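You operate a simulated robot arm through the tools that you are given. There is no shell and no other tool.

You run a simulated robot arm. Do the job below in one go: nothing can be reset, and whatever is moved stays where it is left.

## Task
Brush the mud off the grey boot's toe cap, then wax the cap.
Fine: brush and duster go back; leave the other boot. Set down upright: black boot brush. A coat counts when it lies all over at full strength: go over it till it gets no stronger. What is to be rubbed or washed off counts as gone when no trace of it is left.

The check looks at the end state, three seconds after you hand in, the way a careful person would. Anything else that was tipped, shoved, dropped, spilled or broken makes it a failure. Lids that push on must go on centred and level and be pressed home; caps that screw on are set level and turned clockwise until they are tight.

## Robot
A 6-joint arm with a two-finger parallel gripper, fixed in place. Base frame: the origin is at the foot of the arm, x ahead of it, y to its left, z up; the work surface is at about z = 780. Units: mm, rad, N and s.
With the tool pointing down near the work surface it reaches from about 200 to 840 mm from the base axis. Its first joint turns from -2.897 to 2.897 rad. Payload 3.91 kg.
Tool frame: the origin (TCP) lies between the finger pads and is the grasp point; the fingertips stand 30 mm ahead of it; z points along the fingers, y is the line along which they close. Largest opening 110 mm; finger width 20, thickness 10; the body of the gripper, 48 by 112 mm, starts 55 mm behind the TCP.
Orientation is that of the tool frame in the base frame, as a unit quaternion [x, y, z, w]. With the fingers straight down and closing along the base's y, the tool's x points along the base's -x, its y along +y and its z along -z.

## Interface
- The arm moves only by the tool move_arm. Its argument "steps" is a list of rows, each a list of 7 numbers: the turn, a rotation vector about the base's x, y, z in units of 120 degrees (1.0 is 120 degrees), then the shift along the base's x, y, z in units of 150 mm (1.0 is 150 mm), then the opening, from 0 (shut) to 1 (fully open). In form: [[wx, wy, wz, tx, ty, tz, jaw], ...]. A call has 1 to 20 rows; each row is the pose to reach, as a shift and turn from the pose commanded when the call began. A call with a number of a shift or a turn outside -1 to 1 is refused whole. Rows are played at 5 a second. More than 50 mm and 0.15 rad between two rows, or a gripper value outside its range, and nothing of the call is played. Where a pose cannot be reached the arm comes as near as it can. A force on the tool above 90 N (or 10 N above the force at the start of the call, whichever is more), or a blocked arm, ends the call early, and 0.2 s more pass. Each finger travels about 108 mm/s and halts on what it meets, pressing with about 40 N; the grip force reading is that of the motor and also rises with nothing between the fingers. The clock runs only during rows and for 0.2 s after the last one: add rows that repeat a pose to give the fingers time. It gives the time, the measured TCP pose, the force on the tool (base axes), the opening and the grip force at its end, in the units of the frame above (readings bear some noise), with the torque about the TCP (base axes, N m) and any sound that the robot's microphone picked up.
- Cameras (640 x 400 px; columns grow to the right, rows downward): "scene" is fixed at [49.6, -655.4, 1602.8]; the picture's right is [0.75, -0.67, 0.00], its down [-0.40, -0.45, -0.80] and it looks along [0.53, 0.60, -0.60] (base axes); focal length 314 px, centre (320, 200). "wrist" rides on the gripper at [77, 7, -114] in the tool frame; the picture's right is [-0.09, 1.00, 0.00], its down [-0.80, -0.07, -0.59] and it looks along [-0.59, -0.05, 0.80] (tool axes); focal length 270 px, centre (320, 200). There is no depth. A picture from a camera that has moved, and an enlarged one, comes with that camera's place and axes in the base frame and with its lens. The place of the scene camera against the robot may be out by one fixed shift of up to 18 mm in any direction.
- grab_frame(camera): a new picture of that camera. It takes no simulated time.
- slide_trunk(by): slides the trunk up (or, below 0, down) by that many mm; the arm rides with it, the base frame stays. It gives what a move gives, with no picture.
- zoom(camera, box): a new picture of the part [left, top, right, bottom] of that camera's present view, enlarged. It takes no simulated time.
- close_job(): hands the job in; it is judged then, once.

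Places have to be worked out from the pictures, the camera data and where the tool is seen. Open the gripper and draw the arm clear of the work before you hand the job in, unless the task says otherwise.

The tools are called as name(argument=value, ...) on one line, values as JSON. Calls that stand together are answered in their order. move_arm: Moves the arm, as the interface text tells. Its arguments: {"type":"object","properties":{"steps":{"type":"array","items":{"type":"array","items":{"type":"number"}}}},"required":["steps"]} The other tools are called the same way: slide_trunk (by) slides the trunk up or down; grab_frame (camera) takes a picture; zoom (camera, box) takes an enlarged picture of a part of a camera's view; close_job () hands the job in.

At the start:

```text
clock: 0.0
eef_pos: [518.1, -22.8, 1162.7]
orientation: [-0.001, 1.0, -0.001, 0.0]
wrist_force: [-0.5, -0.2, 0.0]
ft_torque: [-0.04, 0.01, 0.0]
grip_width: 110.0
finger_force: 0.1
trunk travel left (down, up): [-475.0, 65.0]
```

scene: 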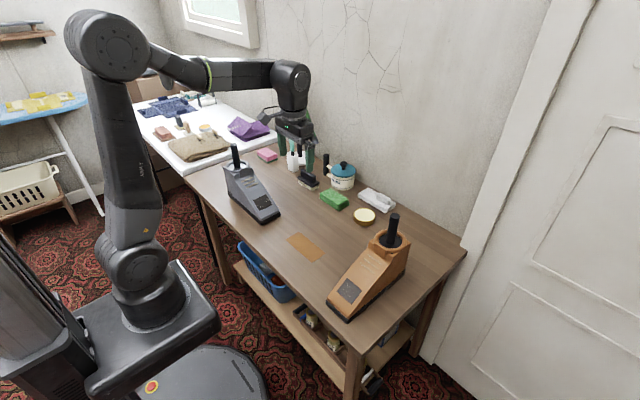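
wrist: 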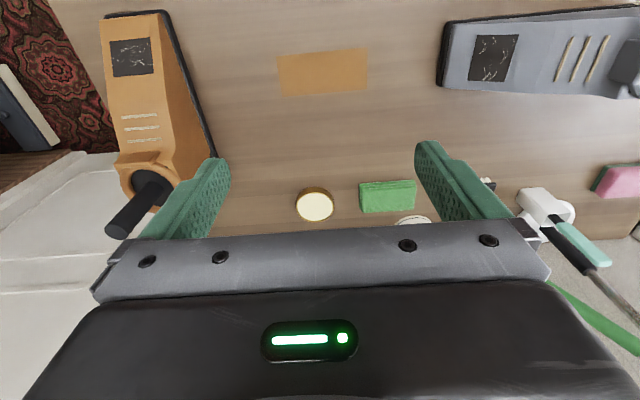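

The scene shows a grey boot on the left, a tan boot on the right, and a brush, pot, sponge, wax tin and cloth between them. I'll zoom in on each to identify things before moving.

zoom(camera="scene", box=[200, 120, 320, 230])

zoom(camera="scene", box=[280, 140, 420, 240])

zoom(camera="scene", box=[270, 200, 430, 330])

zoom(camera="wrist", box=[420, 0, 640, 140])

zoom(camera="scene", box=[120, 70, 300, 180])

```text
3.64 times, centred on (260, 175) of scene
camera zoom: at [49.6, -655.4, 1602.8], right [0.75, -0.67, 0.0], down [-0.4, -0.45, -0.8], along [0.53, 0.6, -0.6], focal length 1142 px, centre (538, 291)
```

zoom: 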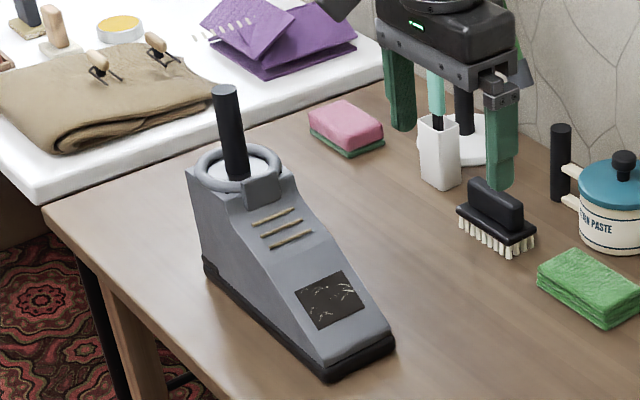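

```text
4.00 times, centred on (350, 190) of scene
camera zoom: at [49.6, -655.4, 1602.8], right [0.75, -0.67, 0.0], down [-0.4, -0.45, -0.8], along [0.53, 0.6, -0.6], focal length 1256 px, centre (200, 240)
```

zoom: 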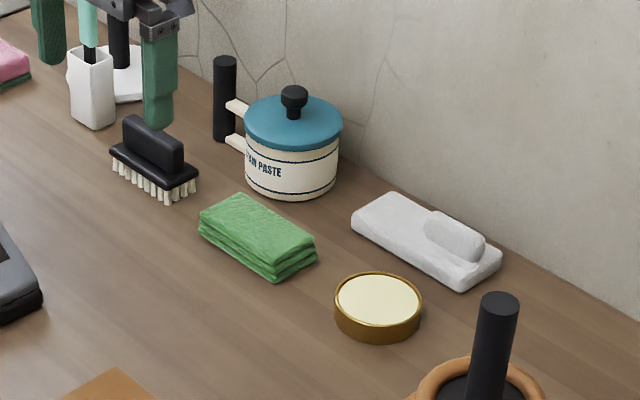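

```text
3.08 times, centred on (350, 265) of scene
camera zoom: at [49.6, -655.4, 1602.8], right [0.75, -0.67, 0.0], down [-0.4, -0.45, -0.8], along [0.53, 0.6, -0.6], focal length 966 px, centre (228, 0)
```

zoom: 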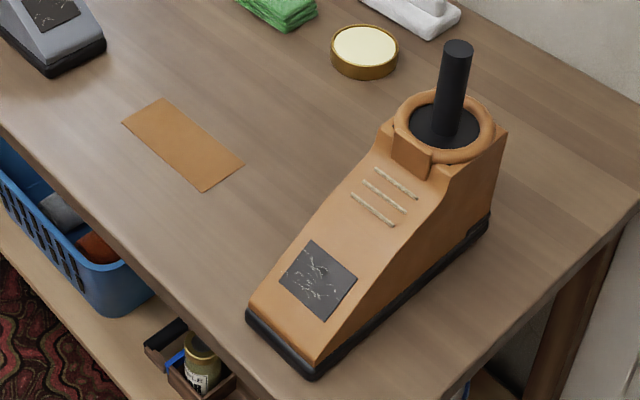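

```text
2.86 times, centred on (530, 70) of wrist
camera zoom: at [440.6, -16.0, 1276.0], right [0.09, 1.0, 0.0], down [0.8, -0.07, 0.59], along [0.59, -0.05, -0.8], focal length 772 px, centre (-280, 571)
```

zoom: 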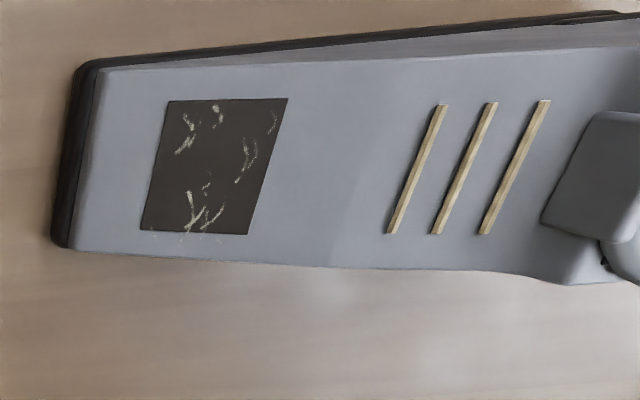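

```text
3.56 times, centred on (210, 125) of scene
camera zoom: at [49.6, -655.4, 1602.8], right [0.75, -0.67, 0.0], down [-0.4, -0.45, -0.8], along [0.53, 0.6, -0.6], focal length 1116 px, centre (711, 467)
```

zoom: 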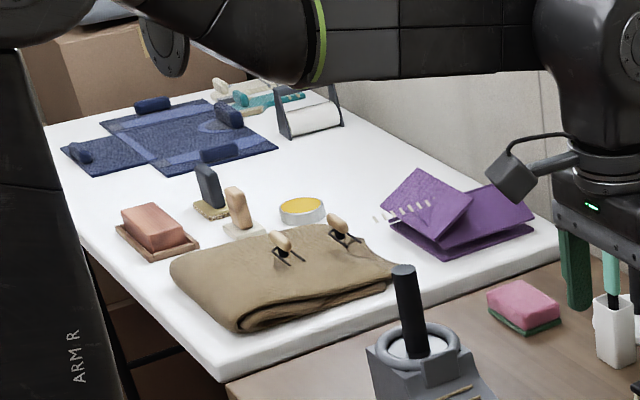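

The cap's dark, cracked patch on the grey boot (near x≈530, y≈234) should be the mud. The wax tin looks to be near (803,-58), the green duster near (795,105) and the brush near (790,305). I'll move forward and left for a closer look with the wrist camera.

move_arm(steps=[[0, 0, 0, 0.15, 0.25, -0.1, 1], [0, 0, 0, 0.3, 0.5, -0.2, 1], [0, 0, 0, 0.45, 0.75, -0.35, 1], [0, 0, 0, 0.6, 0.95, -0.5, 1], [0, 0, 0, 0.65, 1, -0.7, 1], [0, 0, 0, 0.65, 1, -0.85, 1], [0, 0, 0, 0.65, 1, -0.85, 1]])

grab_frame(camera="wrist")

grab_frame(camera="scene")

```text
clock: 1.6
eef_pos: [615.6, 127.7, 1036.5]
orientation: [0.0, 1.0, 0.0, 0.0]
wrist_force: [0.5, 0.1, -0.9]
ft_torque: [0.02, 0.01, -0.03]
grip_width: 109.9
finger_force: 0.1
trunk travel left (down, up): [-475.0, 65.0]
```

```text
taken
camera wrist: at [539.1, 134.0, 1150.7], right [0.09, 1.0, 0.0], down [0.8, -0.07, 0.59], along [0.59, -0.05, -0.8], focal length 270 px, centre (320, 200)
```

wrist: 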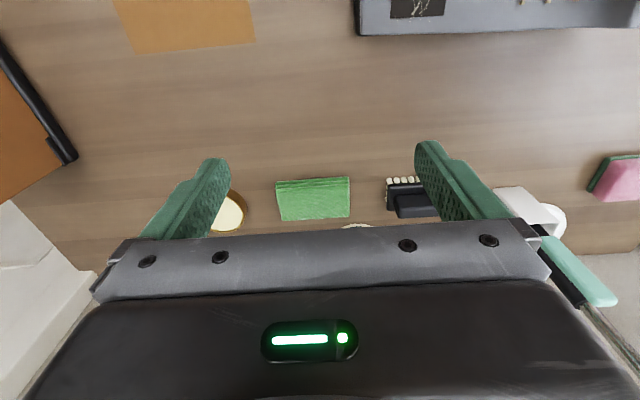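

```text
taken
```

scene: 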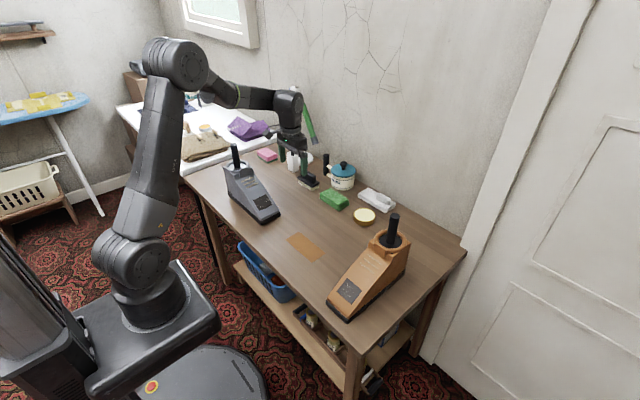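

The brush is partly hidden behind the left finger, at about x=800, y=260–300. I'll move 120 mm left and a little lower so that it shows between the fingers.

move_arm(steps=[[0, 0, 0, 0.1, 0.25, 0, 1], [0, 0, 0, 0.15, 0.5, 0, 1], [0, 0, 0, 0.2, 0.8, -0.1, 1], [0, 0, 0, 0.2, 1, -0.25, 1], [0, 0, 0, 0.2, 1, -0.25, 1]])

grab_frame(camera="wrist")

zoom(camera="wrist", box=[200, 120, 440, 260])

zoom(camera="wrist", box=[200, 0, 640, 140])

```text
clock: 2.8
eef_pos: [644.4, 280.1, 999.0]
orientation: [0.0, 1.0, 0.001, 0.0]
wrist_force: [-0.5, 0.1, 0.2]
ft_torque: [-0.02, -0.01, -0.02]
grip_width: 110.1
finger_force: 0.0
trunk travel left (down, up): [-475.0, 65.0]
```

```text
taken
camera wrist: at [567.6, 286.3, 1112.3], right [0.09, 1.0, 0.0], down [0.8, -0.07, 0.59], along [0.59, -0.05, -0.8], focal length 270 px, centre (320, 200)
```

wrist: 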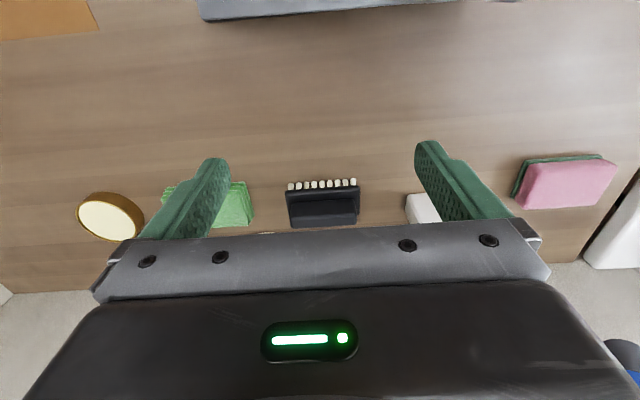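

```text
2.67 times, centred on (320, 190) of wrist
camera zoom: at [567.6, 286.3, 1112.3], right [0.09, 1.0, 0.0], down [0.8, -0.07, 0.59], along [0.59, -0.05, -0.8], focal length 721 px, centre (320, 227)
```

zoom: 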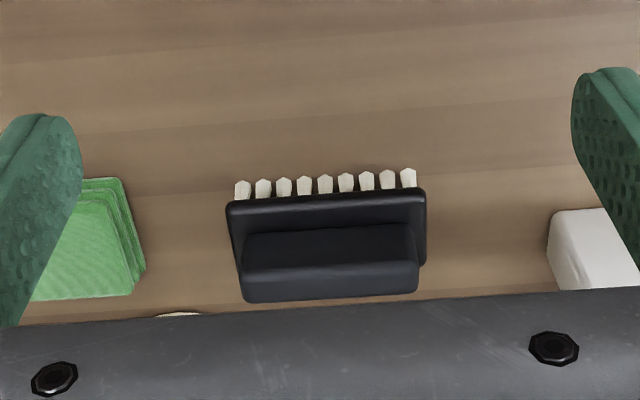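

```text
1.45 times, centred on (420, 70) of wrist
camera zoom: at [567.6, 286.3, 1112.3], right [0.09, 1.0, 0.0], down [0.8, -0.07, 0.59], along [0.59, -0.05, -0.8], focal length 393 px, centre (174, 389)
```

zoom: 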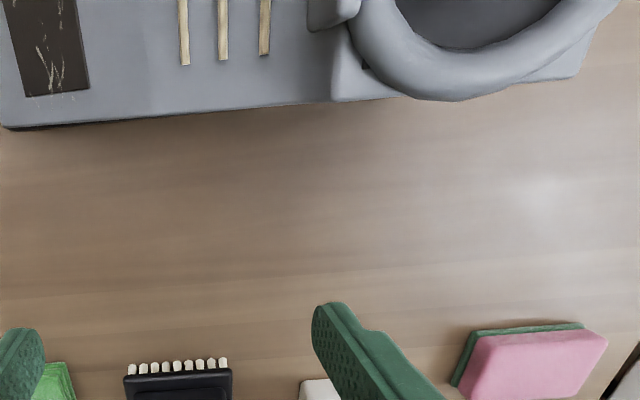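

The brush's long axis lies along y. I judge its centre to be about (803, 272), with its handle top at z≈843, about 84 mm long and 23 mm thick. I'll move over it at a safe height to test the reach.

move_arm(steps=[[0, 0, 0, 0.25, 0, 0, 1], [0, 0, 0, 0.5, -0.03, -0.1, 1], [0, 0, 0, 0.75, -0.05, -0.2, 1], [0, 0, 0, 1, -0.05, -0.35, 1], [0, 0, 0, 1, -0.05, -0.45, 1], [0, 0, 0, 1, -0.05, -0.45, 1]])

grab_frame(camera="wrist")

zoom(camera="scene", box=[250, 110, 400, 220])

```text
clock: 4.2
eef_pos: [794.9, 270.2, 929.6]
orientation: [0.0, 1.0, 0.0, 0.0]
wrist_force: [-0.1, 0.2, -0.5]
ft_torque: [0.0, -0.02, -0.01]
grip_width: 110.1
finger_force: 0.1
trunk travel left (down, up): [-475.0, 65.0]
```

```text
taken
camera wrist: at [717.3, 276.8, 1043.6], right [0.09, 1.0, 0.0], down [0.8, -0.07, 0.59], along [0.59, -0.05, -0.8], focal length 270 px, centre (320, 200)
```

wrist: 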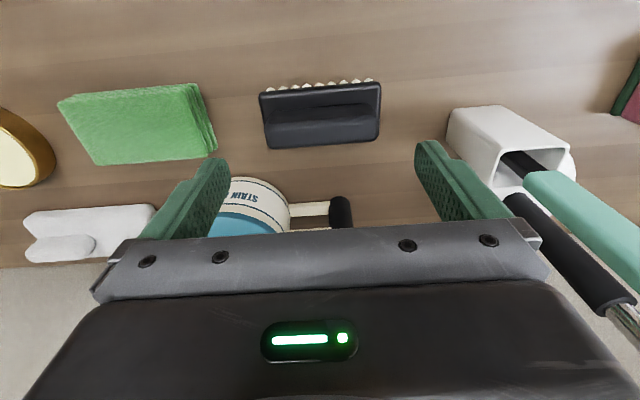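

```text
3.64 times, centred on (325, 165) of scene
camera zoom: at [49.6, -655.4, 1602.8], right [0.75, -0.67, 0.0], down [-0.4, -0.45, -0.8], along [0.53, 0.6, -0.6], focal length 1142 px, centre (302, 327)
```

zoom: 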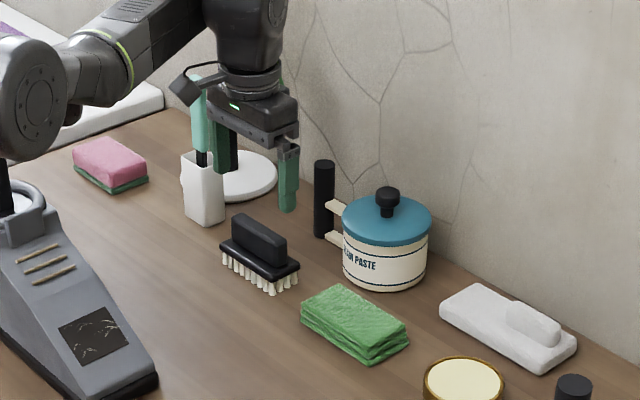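

Reach is fine here. I'll zoom in on the brush and duster to pin down their places.

zoom(camera="wrist", box=[240, 60, 400, 160])

zoom(camera="wrist", box=[0, 60, 240, 210])

```text
4.00 times, centred on (320, 110) of wrist
camera zoom: at [717.3, 276.8, 1043.6], right [0.09, 1.0, 0.0], down [0.8, -0.07, 0.59], along [0.59, -0.05, -0.8], focal length 1081 px, centre (320, 560)
```

zoom: 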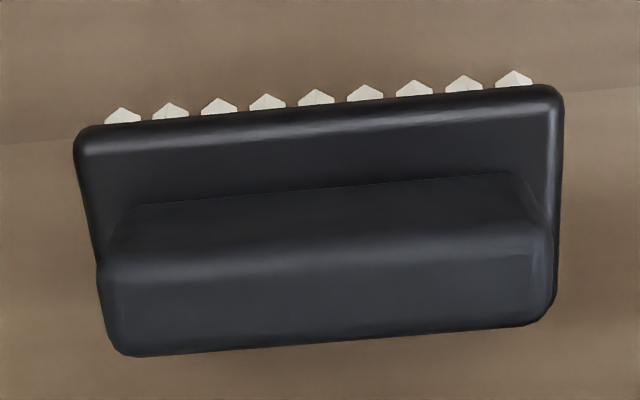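

```text
2.67 times, centred on (120, 135) of wrist
camera zoom: at [717.3, 276.8, 1043.6], right [0.09, 1.0, 0.0], down [0.8, -0.07, 0.59], along [0.59, -0.05, -0.8], focal length 721 px, centre (853, 373)
```

zoom: 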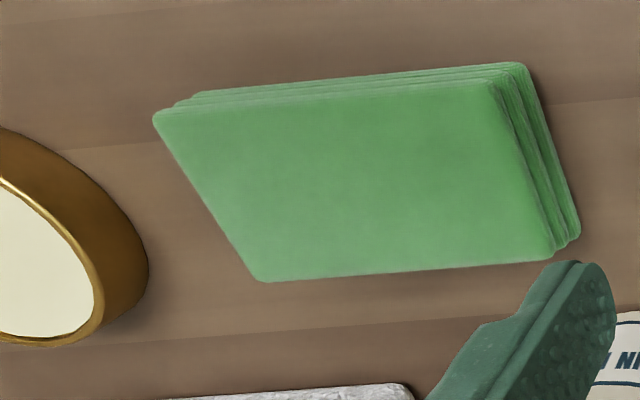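

The handle top comes out at about (802, 271), 86 mm long along y with yaw ≈0, and the plate's top at z≈808. I'll lower the open gripper so that the fingers straddle the handle ends, with the TCP at z≈847.

move_arm(steps=[[0, 0, 0, 0.047, 0.005, -0.1, 1], [0, 0, 0, 0.047, 0.005, -0.25, 1], [0, 0, 0, 0.047, 0.005, -0.4, 1], [0, 0, 0, 0.047, 0.005, -0.5, 1], [0, 0, 0, 0.047, 0.005, -0.55, 1], [0, 0, 0, 0.047, 0.005, -0.55, 1]])

grab_frame(camera="wrist")

zoom(camera="scene", box=[270, 140, 360, 210])

```text
clock: 5.6
eef_pos: [802.6, 270.2, 847.5]
orientation: [0.0, 1.0, 0.0, 0.001]
wrist_force: [-0.3, 0.3, -1.2]
ft_torque: [0.03, 0.0, 0.01]
grip_width: 110.2
finger_force: 0.1
trunk travel left (down, up): [-475.0, 65.0]
```

```text
taken
camera wrist: at [725.4, 276.8, 961.5], right [0.09, 1.0, 0.0], down [0.8, -0.07, 0.59], along [0.59, -0.05, -0.8], focal length 270 px, centre (320, 200)
```

wrist: 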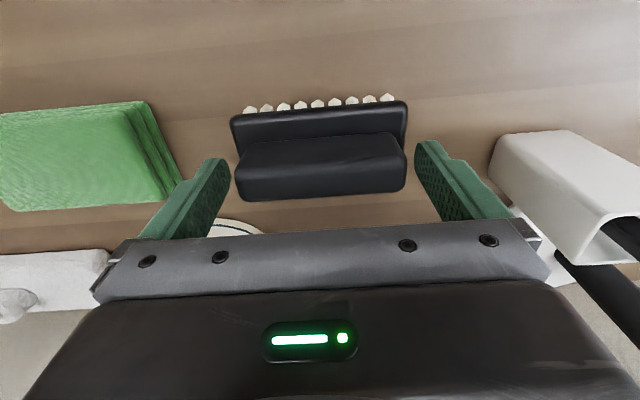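

```text
5.71 times, centred on (315, 175) of scene
camera zoom: at [49.6, -655.4, 1602.8], right [0.75, -0.67, 0.0], down [-0.4, -0.45, -0.8], along [0.53, 0.6, -0.6], focal length 1794 px, centre (349, 343)
```

zoom: 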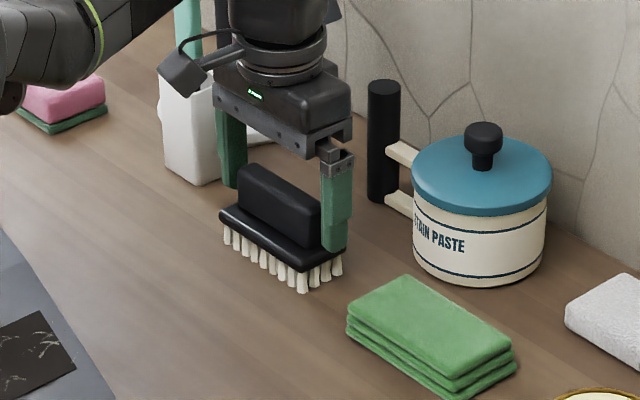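

The fingers straddle the handle, centred. I'll close on it now, giving the fingers time.

move_arm(steps=[[0, 0, 0, 0, 0, 0, 0.5], [0, 0, 0, 0, 0, 0, 0.5], [0, 0, 0, 0, 0, 0, 0.5], [0, 0, 0, 0, 0, 0, 0.5]])

```text
clock: 6.6
eef_pos: [801.8, 270.9, 846.8]
orientation: [0.0, 1.0, 0.0, 0.0]
wrist_force: [-0.5, 0.6, 0.8]
ft_torque: [-0.08, -0.01, -0.04]
grip_width: 88.4
finger_force: 40.6
trunk travel left (down, up): [-475.0, 65.0]
```

The grip is solid at 88.4 mm width. I'll lift straight up and look.

move_arm(steps=[[0, 0, 0, 0, 0, 0.1, 0.5], [0, 0, 0, 0, 0, 0.3, 0.5], [0, 0, 0, 0, 0, 0.6, 0.5], [0, 0, 0, 0, 0, 0.9, 0.5], [0, 0, 0, -0.1, 0, 1, 0.5], [0, 0, 0, -0.1, 0, 1, 0.5]])

grab_frame(camera="wrist")

zoom(camera="scene", box=[220, 100, 400, 230])

```text
clock: 8.0
eef_pos: [786.1, 272.0, 998.6]
orientation: [0.0, 1.0, -0.001, -0.001]
wrist_force: [-0.3, -0.6, -1.2]
ft_torque: [-0.03, -0.03, 0.0]
grip_width: 88.5
finger_force: 39.5
out of reach, approached as far as the arm can: row 4
trunk travel left (down, up): [-475.0, 65.0]
```

```text
taken
camera wrist: at [709.0, 278.2, 1112.9], right [0.09, 1.0, 0.0], down [0.8, -0.07, 0.59], along [0.59, -0.05, -0.8], focal length 270 px, centre (320, 200)
```

wrist: 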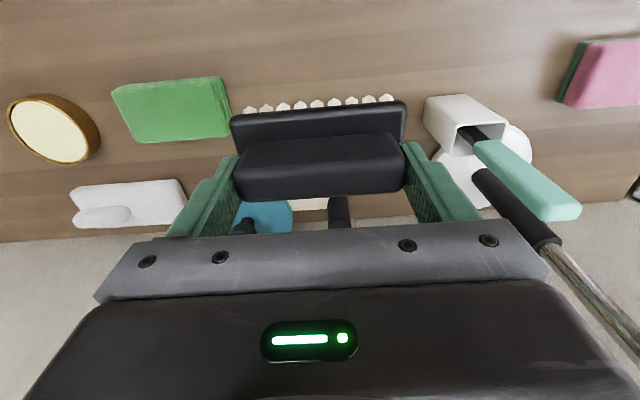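

```text
3.08 times, centred on (310, 165) of scene
camera zoom: at [49.6, -655.4, 1602.8], right [0.75, -0.67, 0.0], down [-0.4, -0.45, -0.8], along [0.53, 0.6, -0.6], focal length 966 px, centre (351, 308)
```

zoom: 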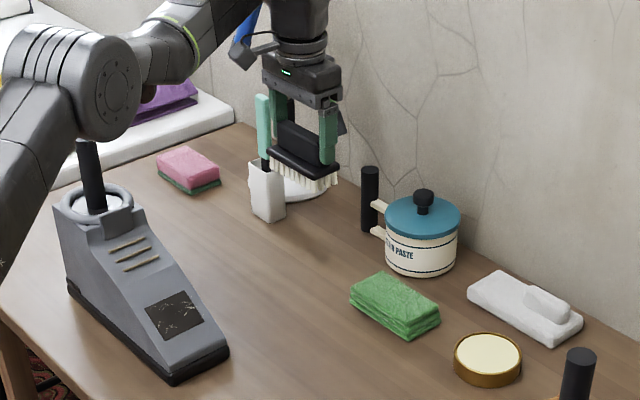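

The brush is held level, and the bristle tips should be 67 mm below the TCP. I'll carry it back over the table toward the grey boot to get a good view of the cap.

move_arm(steps=[[0, 0, 0, -0.25, -0.05, 0, 0.5], [0, 0, 0, -0.5, -0.1, 0, 0.5], [0, 0, 0, -0.75, -0.2, 0, 0.5], [0, 0, 0, -1, -0.3, 0, 0.5]])

move_arm(steps=[[0, 0, 0, -0.2, 0, 0, 0.5], [0, 0, 0, -0.4, 0, 0, 0.5], [0, 0, 0, -0.6, 0, 0, 0.5], [0, 0, 0, -0.6, 0, 0, 0.5]])

grab_frame(camera="wrist")

zoom(camera="wrist", box=[200, 0, 400, 120])

zoom(camera="scene", box=[200, 120, 340, 230])

```text
clock: 9.0
eef_pos: [635.9, 225.1, 997.5]
orientation: [-0.001, 1.0, 0.0, 0.0]
wrist_force: [-0.2, -0.1, -1.4]
ft_torque: [-0.02, -0.01, -0.05]
grip_width: 88.7
finger_force: 40.1
trunk travel left (down, up): [-475.0, 65.0]
```

```text
clock: 10.0
eef_pos: [547.3, 223.1, 996.9]
orientation: [0.0, 1.0, 0.0, 0.0]
wrist_force: [0.2, 0.2, -1.9]
ft_torque: [0.02, 0.0, -0.01]
grip_width: 88.5
finger_force: 40.1
trunk travel left (down, up): [-475.0, 65.0]
```

```text
taken
camera wrist: at [469.9, 230.6, 1110.9], right [0.09, 1.0, 0.0], down [0.8, -0.07, 0.59], along [0.59, -0.05, -0.8], focal length 270 px, centre (320, 200)
```

wrist: 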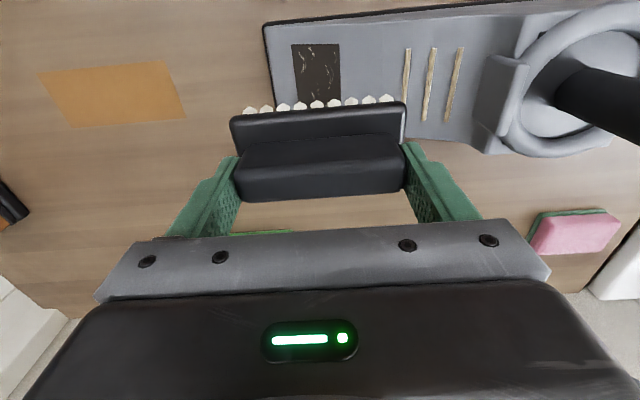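

```text
3.20 times, centred on (300, 60) of wrist
camera zoom: at [469.9, 230.6, 1110.9], right [0.09, 1.0, 0.0], down [0.8, -0.07, 0.59], along [0.59, -0.05, -0.8], focal length 865 px, centre (384, 648)
```

zoom: 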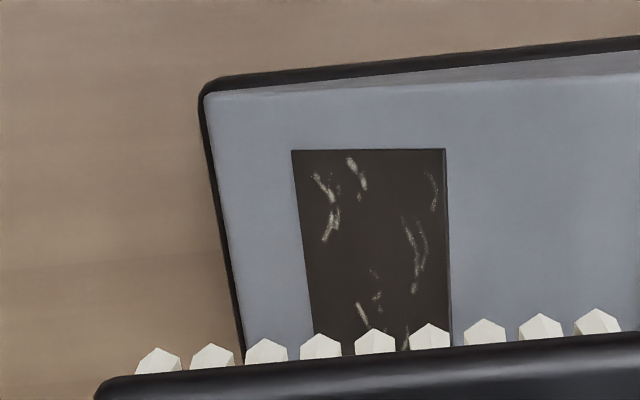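

```text
3.64 times, centred on (270, 175) of scene
camera zoom: at [49.6, -655.4, 1602.8], right [0.75, -0.67, 0.0], down [-0.4, -0.45, -0.8], along [0.53, 0.6, -0.6], focal length 1142 px, centre (502, 291)
```

zoom: 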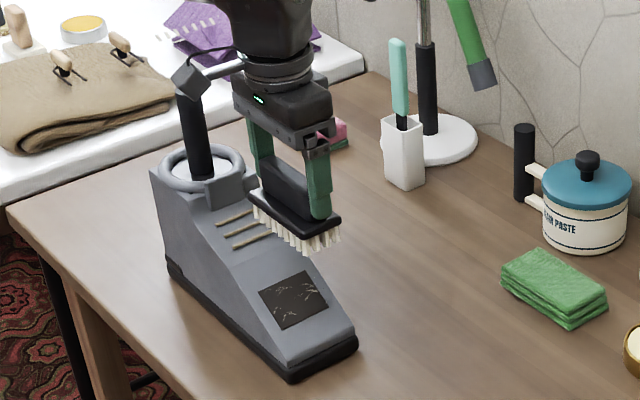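

The patch triangulates to x 499–559, y 202–244, z 834–862, so it is a plane sloping about 33° up toward +y. I'll tilt the brush 33° about x and hover about 30 mm off the cap.

move_arm(steps=[[0.046, 0, 0, -0.02, -0.08, -0.06, 0.5], [0.092, 0, 0, -0.04, -0.16, -0.13, 0.5], [0.138, 0, 0, -0.06, -0.24, -0.2, 0.5], [0.184, 0, 0, -0.08, -0.3, -0.28, 0.5], [0.23, 0, 0, -0.1, -0.353, -0.36, 0.5], [0.275, 0, 0, -0.122, -0.353, -0.45, 0.5], [0.275, 0, 0, -0.122, -0.353, -0.45, 0.5]])

zoom(camera="scene", box=[200, 140, 320, 230])

grab_frame(camera="wrist")

```text
clock: 11.6
eef_pos: [528.1, 173.6, 928.9]
orientation: [0.0, 0.959, 0.284, 0.0]
wrist_force: [-0.3, -0.4, -1.5]
ft_torque: [-0.02, -0.01, 0.03]
grip_width: 88.6
finger_force: 40.3
trunk travel left (down, up): [-475.0, 65.0]
```

```text
4.44 times, centred on (260, 185) of scene
camera zoom: at [49.6, -655.4, 1602.8], right [0.75, -0.67, 0.0], down [-0.4, -0.45, -0.8], along [0.53, 0.6, -0.6], focal length 1396 px, centre (587, 267)
```

zoom: 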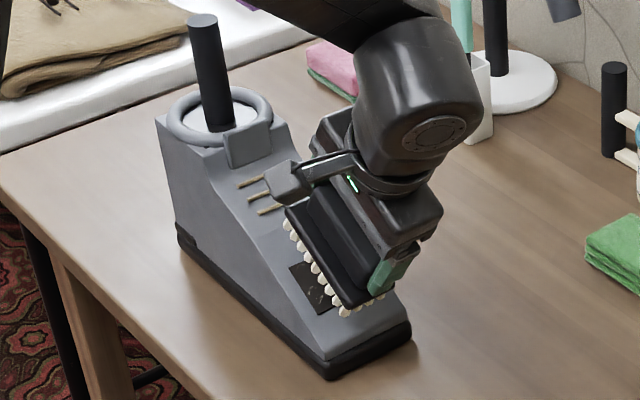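

```text
taken
camera wrist: at [451.2, 115.9, 1028.2], right [0.09, 0.83, 0.54], down [0.8, -0.38, 0.46], along [0.59, 0.4, -0.7], focal length 270 px, centre (320, 200)
```

wrist: 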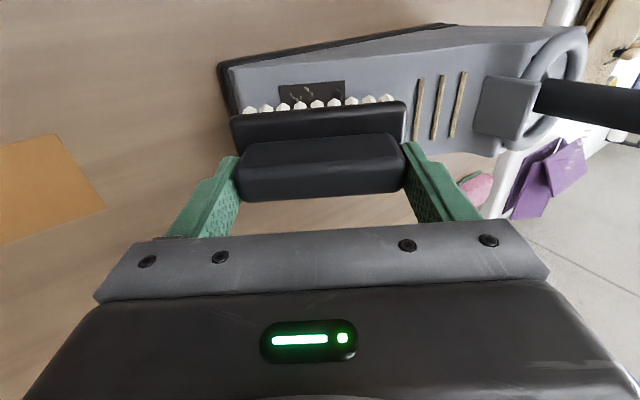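

The bristles are parallel to the cap and about 27 mm off it. I'll approach along the cap normal, first by 24 mm, and check the force.

move_arm(steps=[[0, 0, 0, 0.006, 0.036, -0.056, 0.5], [0, 0, 0, 0.006, 0.0727, -0.1119, 0.5], [0, 0, 0, 0.006, 0.0872, -0.1342, 0.5], [0, 0, 0, 0.006, 0.0872, -0.1342, 0.5]])

zoom(camera="wrist", box=[200, 40, 460, 210])

zoom(camera="scene", box=[230, 160, 310, 220])

```text
clock: 12.6
eef_pos: [529.7, 186.0, 909.6]
orientation: [0.0, 0.959, 0.284, 0.0]
wrist_force: [-0.6, -1.2, -1.3]
ft_torque: [-0.05, 0.02, -0.01]
grip_width: 88.7
finger_force: 40.0
trunk travel left (down, up): [-475.0, 65.0]
```

```text
2.35 times, centred on (330, 125) of wrist
camera zoom: at [452.9, 128.9, 1008.0], right [0.09, 0.84, 0.54], down [0.8, -0.38, 0.46], along [0.59, 0.4, -0.7], focal length 636 px, centre (296, 376)
```

zoom: 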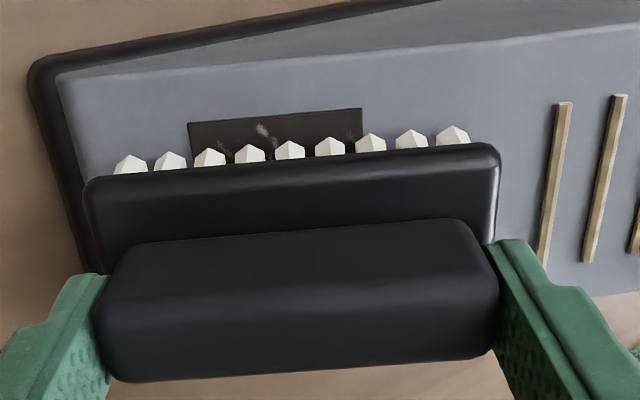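

```text
6.67 times, centred on (270, 190) of scene
camera zoom: at [49.6, -655.4, 1602.8], right [0.75, -0.67, 0.0], down [-0.4, -0.45, -0.8], along [0.53, 0.6, -0.6], focal length 2093 px, centre (653, 267)
```

zoom: 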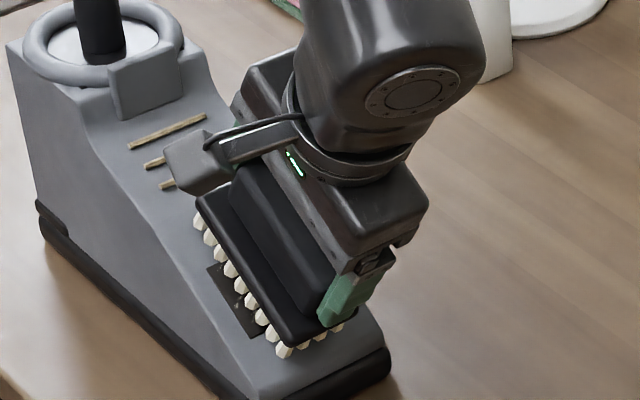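

It's not touching yet (force is only the brush's weight). I'll inch in 4 mm.

move_arm(steps=[[0, 0, 0, 0, 0.0073, -0.0112, 0.5], [0, 0, 0, 0, 0.0109, -0.0168, 0.5], [0, 0, 0, 0, 0.0145, -0.0224, 0.5], [0, 0, 0, 0, 0.0145, -0.0224, 0.5]])

```text
clock: 13.6
eef_pos: [530.1, 187.3, 906.4]
orientation: [0.0, 0.959, 0.284, 0.0]
wrist_force: [-0.6, 0.0, -1.3]
ft_torque: [-0.03, 0.01, 0.03]
grip_width: 88.5
finger_force: 39.9
trunk travel left (down, up): [-475.0, 65.0]
```

No contact yet; I'll inch in a further 4 mm.

move_arm(steps=[[0, 0, 0, 0, 0.0054, -0.0084, 0.5], [0, 0, 0, 0, 0.0091, -0.014, 0.5], [0, 0, 0, 0, 0.0145, -0.0224, 0.5], [0, 0, 0, 0, 0.0145, -0.0224, 0.5]])

zoom(camera="wrist", box=[200, 40, 460, 210])

```text
clock: 14.6
eef_pos: [528.9, 189.4, 905.4]
orientation: [-0.001, 0.958, 0.285, 0.0]
wrist_force: [-0.7, -9.1, 15.4]
ft_torque: [-0.57, -0.07, -0.09]
grip_width: 88.5
finger_force: 40.0
trunk travel left (down, up): [-475.0, 65.0]
```

```text
2.35 times, centred on (330, 125) of wrist
camera zoom: at [452.3, 132.2, 1003.2], right [0.09, 0.83, 0.54], down [0.8, -0.38, 0.46], along [0.59, 0.4, -0.7], focal length 636 px, centre (296, 376)
```

zoom: 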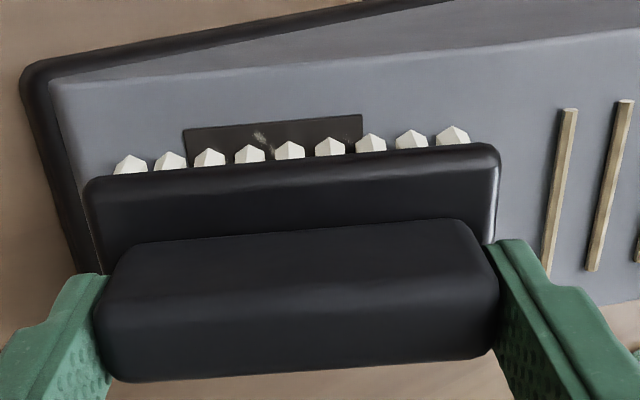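

There is contact at about 18 N along the cap normal, and the torque suggests the toe end of the brush bears most. I'll ease the tilt by 1.5° and stroke side to side across the patch.

move_arm(steps=[[-0.0125, 0, 0, 0, -0.0018, 0.0028, 0.5], [-0.0125, 0, 0, 0.06, -0.0018, 0.0028, 0.5], [-0.0125, 0, 0, 0.12, -0.0018, 0.0028, 0.5], [-0.0125, 0, 0, 0.06, -0.0018, 0.0028, 0.5], [-0.0125, 0, 0, 0, -0.0018, 0.0028, 0.5], [-0.0125, 0, 0, -0.06, -0.0018, 0.0028, 0.5], [-0.0125, 0, 0, -0.12, -0.0018, 0.0028, 0.5], [-0.0125, 0, 0, -0.06, -0.0018, 0.0028, 0.5], [-0.0125, 0, 0, 0, -0.0018, 0.0028, 0.5], [-0.0125, 0, 0, 0.06, -0.0018, 0.0028, 0.5], [-0.0125, 0, 0, 0.12, -0.0018, 0.0028, 0.5], [-0.0125, 0, 0, 0.06, -0.0018, 0.0028, 0.5], [-0.0125, 0, 0, 0, -0.0018, 0.0028, 0.5], [-0.0125, 0, 0, -0.06, -0.0018, 0.0028, 0.5], [-0.0125, 0, 0, -0.12, -0.0018, 0.0028, 0.5], [-0.0125, 0, 0, -0.06, -0.0018, 0.0028, 0.5], [-0.0125, 0, 0, 0, -0.0018, 0.0028, 0.5]])

zoom(camera="wrist", box=[200, 40, 460, 210])

zoom(camera="scene", box=[210, 140, 330, 230])

```text
clock: 18.2
eef_pos: [530.7, 189.8, 903.3]
orientation: [-0.001, 0.963, 0.27, -0.001]
wrist_force: [0.3, -0.9, -1.0]
ft_torque: [-0.03, -0.01, 0.02]
grip_width: 88.3
finger_force: 40.3
trunk travel left (down, up): [-475.0, 65.0]
```

```text
2.35 times, centred on (330, 125) of wrist
camera zoom: at [453.5, 135.9, 1003.3], right [0.09, 0.85, 0.52], down [0.8, -0.37, 0.47], along [0.59, 0.38, -0.71], focal length 636 px, centre (296, 376)
```

zoom: 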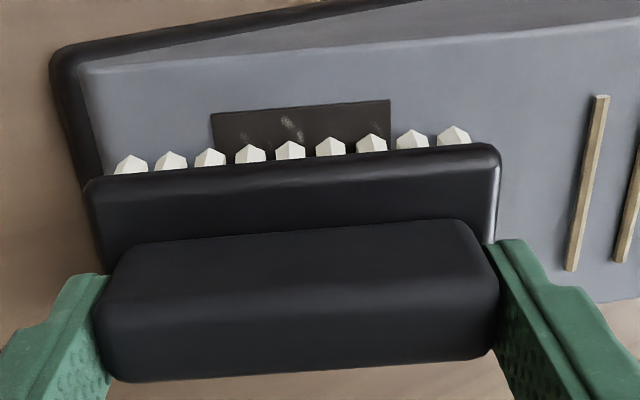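

```text
4.44 times, centred on (270, 185) of scene
camera zoom: at [49.6, -655.4, 1602.8], right [0.75, -0.67, 0.0], down [-0.4, -0.45, -0.8], along [0.53, 0.6, -0.6], focal length 1396 px, centre (542, 267)
```

zoom: 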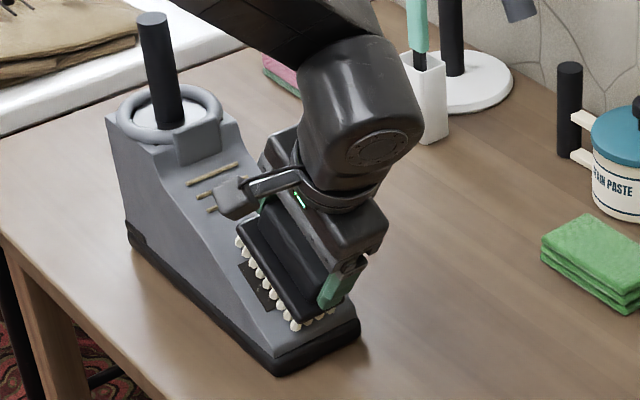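

The force has dropped to zero, and the pictures suggest the boot slid a few mm toward +y while I pressed. I'll repeat the very first zoom box to compare the boot's place.

zoom(camera="scene", box=[200, 120, 320, 230])

zoom(camera="wrist", box=[260, 70, 380, 130])

```text
3.64 times, centred on (260, 175) of scene
camera zoom: at [49.6, -655.4, 1602.8], right [0.75, -0.67, 0.0], down [-0.4, -0.45, -0.8], along [0.53, 0.6, -0.6], focal length 1142 px, centre (538, 291)
```

zoom: 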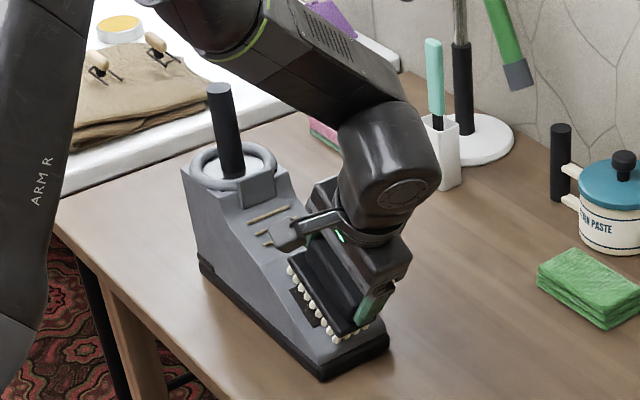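

```text
5.33 times, centred on (320, 100) of wrist
camera zoom: at [453.5, 135.9, 1003.3], right [0.09, 0.85, 0.52], down [0.8, -0.37, 0.47], along [0.59, 0.38, -0.71], focal length 1442 px, centre (320, 733)
```

zoom: 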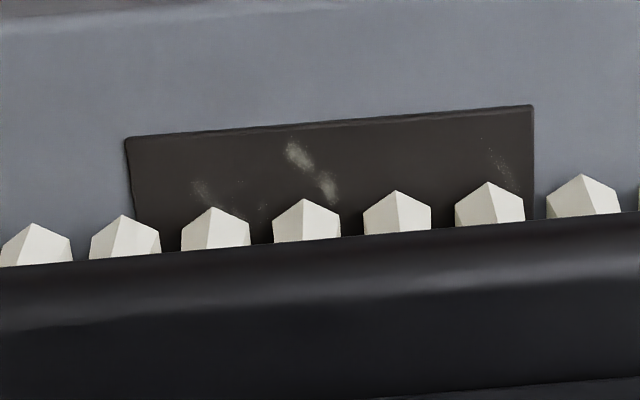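

The dark square is the cap itself, and the pale smears on it are the mud, which has already faded a good deal. The boot crept only about 5 mm, so I'll work with lighter pressure, first finding contact again in small steps.

move_arm(steps=[[0, 0, 0, 0, 0.0017, -0.0028, 0.5], [0, 0, 0, 0, 0.0035, -0.0057, 0.5], [0, 0, 0, 0, 0.0035, -0.0057, 0.5]])

```text
clock: 19.0
eef_pos: [529.8, 189.8, 903.4]
orientation: [0.0, 0.963, 0.271, 0.0]
wrist_force: [1.1, 0.0, -0.7]
ft_torque: [-0.05, 0.0, 0.01]
grip_width: 88.5
finger_force: 39.7
trunk travel left (down, up): [-475.0, 65.0]
```

No contact yet, so I'll inch in another 1.5 mm.

move_arm(steps=[[0, 0, 0, 0, 0.0026, -0.0043, 0.5], [0, 0, 0, 0, 0.0052, -0.0085, 0.5], [0, 0, 0, 0, 0.0052, -0.0085, 0.5]])

```text
clock: 19.8
eef_pos: [528.8, 189.7, 902.4]
orientation: [0.0, 0.962, 0.273, 0.001]
wrist_force: [0.0, -5.3, 11.7]
ft_torque: [0.8, -0.13, -0.1]
grip_width: 88.5
finger_force: 40.5
trunk travel left (down, up): [-475.0, 65.0]
```

Contact is at about 14 N and now bears on the uphill end, so the true slope is about 32°. I'll correct the tilt slightly, back off 0.6 mm, and brush with light strokes.

move_arm(steps=[[0.006, 0, 0, 0, -0.0021, 0.0034, 0.5], [0.006, 0, 0, 0, -0.0021, 0.0034, 0.5]])

```text
clock: 20.4
eef_pos: [529.5, 190.7, 901.0]
orientation: [0.0, 0.96, 0.279, -0.001]
wrist_force: [0.1, -2.0, 1.7]
ft_torque: [0.18, -0.09, -0.02]
grip_width: 88.7
finger_force: 40.6
trunk travel left (down, up): [-475.0, 65.0]
```

Contact is light at about 3 N. I'll add a hair more tilt and brush with small side-to-side strokes.

move_arm(steps=[[0.004, 0, 0, 0.05, 0.001, -0.0017, 0.5], [0.004, 0, 0, 0.1, 0.001, -0.0017, 0.5], [0.004, 0, 0, 0.05, 0.001, -0.0017, 0.5], [0.004, 0, 0, 0, 0.001, -0.0017, 0.5], [0.004, 0, 0, -0.05, 0.001, -0.0017, 0.5], [0.004, 0, 0, -0.1, 0.001, -0.0017, 0.5], [0.004, 0, 0, -0.05, 0.001, -0.0017, 0.5], [0.004, 0, 0, 0, 0.001, -0.0017, 0.5], [0.004, 0, 0, 0, 0.001, -0.0017, 0.5]])

zoom(camera="wrist", box=[260, 70, 380, 130])

```text
clock: 22.4
eef_pos: [529.8, 190.6, 901.4]
orientation: [-0.001, 0.959, 0.282, -0.001]
wrist_force: [0.3, 0.1, -1.4]
ft_torque: [-0.05, 0.01, -0.02]
grip_width: 88.3
finger_force: 40.2
trunk travel left (down, up): [-475.0, 65.0]
```

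```text
5.33 times, centred on (320, 100) of wrist
camera zoom: at [453.1, 134.9, 1000.2], right [0.09, 0.84, 0.54], down [0.8, -0.38, 0.46], along [0.59, 0.39, -0.7], focal length 1442 px, centre (320, 733)
```

zoom: 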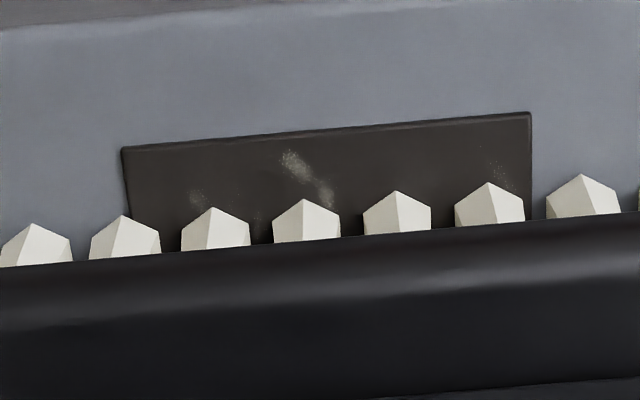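

The smears keep fading, but contact was lost at the end of the stroke. I'll go 0.8 mm deeper and repeat with more strokes.

move_arm(steps=[[0, 0, 0, 0, 0.0028, -0.0045, 0.5], [0, 0, 0, 0.06, 0.0028, -0.0045, 0.5], [0, 0, 0, 0.12, 0.0028, -0.0045, 0.5], [0, 0, 0, 0.06, 0.0028, -0.0045, 0.5], [0, 0, 0, 0, 0.0028, -0.0045, 0.5], [0, 0, 0, -0.06, 0.0028, -0.0045, 0.5], [0, 0, 0, -0.12, 0.0028, -0.0045, 0.5], [0, 0, 0, -0.06, 0.0028, -0.0045, 0.5], [0, 0, 0, 0, 0.0028, -0.0045, 0.5], [0, 0, 0, 0, 0.0028, -0.0045, 0.5]])

zoom(camera="wrist", box=[260, 70, 380, 130])

```text
clock: 24.6
eef_pos: [529.6, 192.6, 901.4]
orientation: [-0.001, 0.959, 0.283, -0.001]
wrist_force: [-0.4, -0.8, 2.4]
ft_torque: [0.17, -0.08, 0.05]
grip_width: 88.4
finger_force: 40.0
trunk travel left (down, up): [-475.0, 65.0]
```

```text
5.33 times, centred on (320, 100) of wrist
camera zoom: at [453.6, 135.7, 1000.1], right [0.09, 0.84, 0.54], down [0.8, -0.38, 0.46], along [0.59, 0.39, -0.7], focal length 1442 px, centre (320, 733)
```

zoom: 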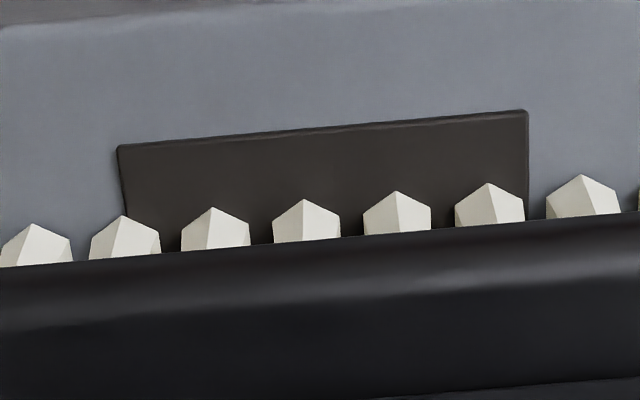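

The visible half of the cap is clean now at about 4 N. I'll back off along the normal and shift to +x to see the whole cap.

move_arm(steps=[[0, 0, 0, 0, -0.088, 0.14, 0.5], [0, 0, 0, 0, -0.177, 0.283, 0.5], [0, 0, 0, 0.2, -0.177, 0.283, 0.5], [0, 0, 0, 0.45, -0.177, 0.283, 0.5], [0, 0, 0, 0.45, -0.177, 0.283, 0.5]])

grab_frame(camera="wrist")

zoom(camera="scene", box=[220, 160, 300, 230])

```text
clock: 25.8
eef_pos: [594.8, 166.7, 943.0]
orientation: [-0.001, 0.96, 0.282, 0.0]
wrist_force: [0.3, -0.2, -1.4]
ft_torque: [-0.03, 0.0, -0.03]
grip_width: 88.7
finger_force: 40.2
trunk travel left (down, up): [-475.0, 65.0]
```

```text
taken
camera wrist: at [517.9, 109.8, 1042.1], right [0.09, 0.84, 0.54], down [0.8, -0.38, 0.46], along [0.59, 0.39, -0.7], focal length 270 px, centre (320, 200)
```

wrist: 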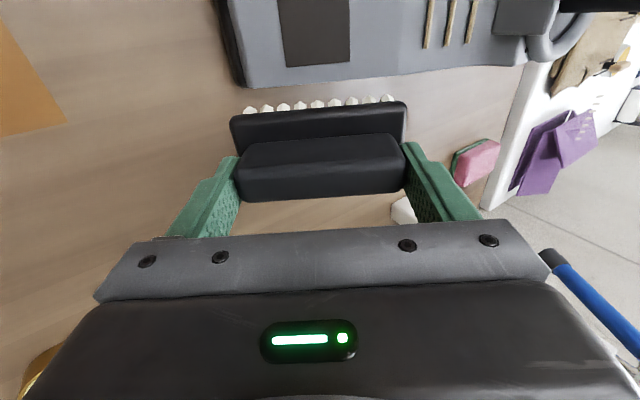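

```text
5.71 times, centred on (260, 195) of scene
camera zoom: at [49.6, -655.4, 1602.8], right [0.75, -0.67, 0.0], down [-0.4, -0.45, -0.8], along [0.53, 0.6, -0.6], focal length 1794 px, centre (663, 229)
```

zoom: 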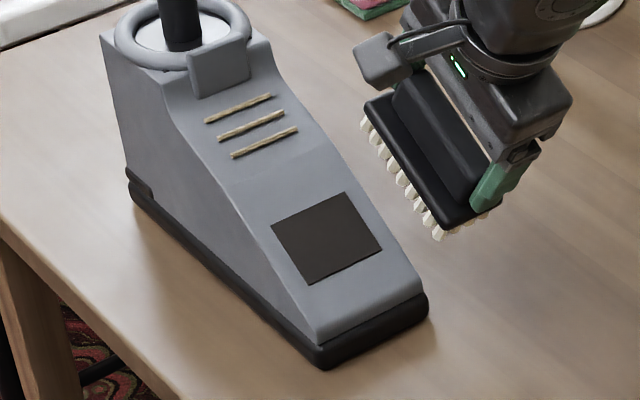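

The cap looks clean in the scene. I'll zoom in hard from both cameras to look for traces.

zoom(camera="scene", box=[253, 190, 279, 216])

zoom(camera="wrist", box=[260, 0, 370, 75])

zoom(camera="scene", box=[200, 120, 320, 230])

```text
15.38 times, centred on (266, 203) of scene
camera zoom: at [49.6, -655.4, 1602.8], right [0.75, -0.67, 0.0], down [-0.4, -0.45, -0.8], along [0.53, 0.6, -0.6], focal length 4831 px, centre (1151, 154)
```

zoom: 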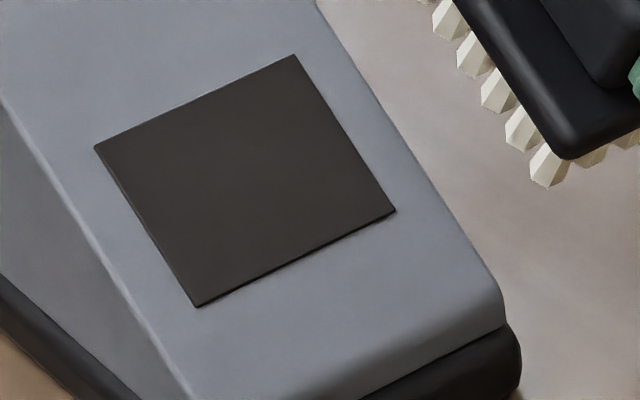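

```text
5.33 times, centred on (315, 38) of wrist
camera zoom: at [517.9, 109.8, 1042.1], right [0.09, 0.84, 0.54], down [0.8, -0.38, 0.46], along [0.59, 0.39, -0.7], focal length 1442 px, centre (347, 1067)
```

zoom: 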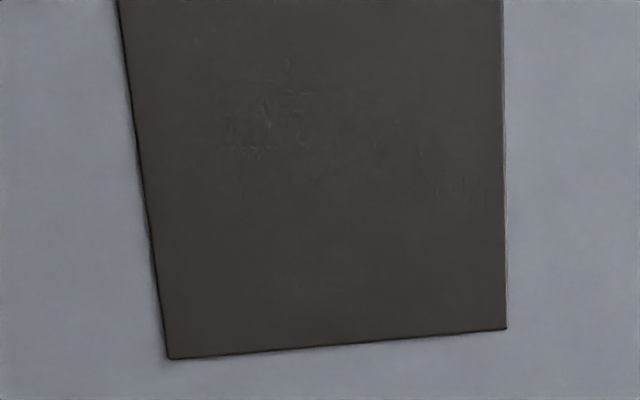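

```text
3.64 times, centred on (260, 175) of scene
camera zoom: at [49.6, -655.4, 1602.8], right [0.75, -0.67, 0.0], down [-0.4, -0.45, -0.8], along [0.53, 0.6, -0.6], focal length 1142 px, centre (538, 291)
```

zoom: 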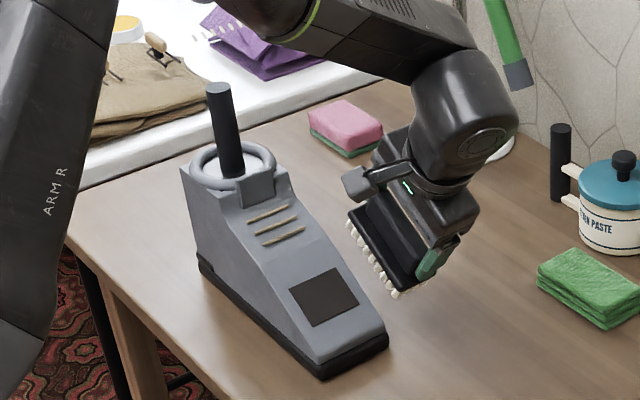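

Very faint streaks still show in the wrist zoom, so it isn't fully clean. I'll go back down to the same contact and brush further.

move_arm(steps=[[0, 0, 0, -0.2, 0, 0, 0.5], [0, 0, 0, -0.45, 0, 0, 0.5], [0, 0, 0, -0.45, 0.088, -0.14, 0.5], [0, 0, 0, -0.45, 0.17, -0.272, 0.5], [0, 0, 0, -0.45, 0.178, -0.2847, 0.5], [0, 0, 0, -0.39, 0.178, -0.2847, 0.5], [0, 0, 0, -0.33, 0.178, -0.2847, 0.5], [0, 0, 0, -0.39, 0.178, -0.2847, 0.5], [0, 0, 0, -0.45, 0.178, -0.2847, 0.5], [0, 0, 0, -0.51, 0.178, -0.2847, 0.5], [0, 0, 0, -0.57, 0.178, -0.2847, 0.5], [0, 0, 0, -0.51, 0.178, -0.2847, 0.5], [0, 0, 0, -0.45, 0.178, -0.2847, 0.5], [0, 0, 0, -0.39, 0.178, -0.2847, 0.5], [0, 0, 0, -0.33, 0.178, -0.2847, 0.5], [0, 0, 0, -0.39, 0.178, -0.2847, 0.5], [0, 0, 0, -0.45, 0.178, -0.2847, 0.5], [0, 0, 0, -0.45, 0.178, -0.2847, 0.5]])

```text
clock: 29.6
eef_pos: [529.6, 192.2, 899.0]
orientation: [0.0, 0.96, 0.281, 0.0]
wrist_force: [0.5, -2.2, 2.2]
ft_torque: [0.22, -0.07, -0.14]
grip_width: 88.4
finger_force: 40.2
trunk travel left (down, up): [-475.0, 65.0]
```

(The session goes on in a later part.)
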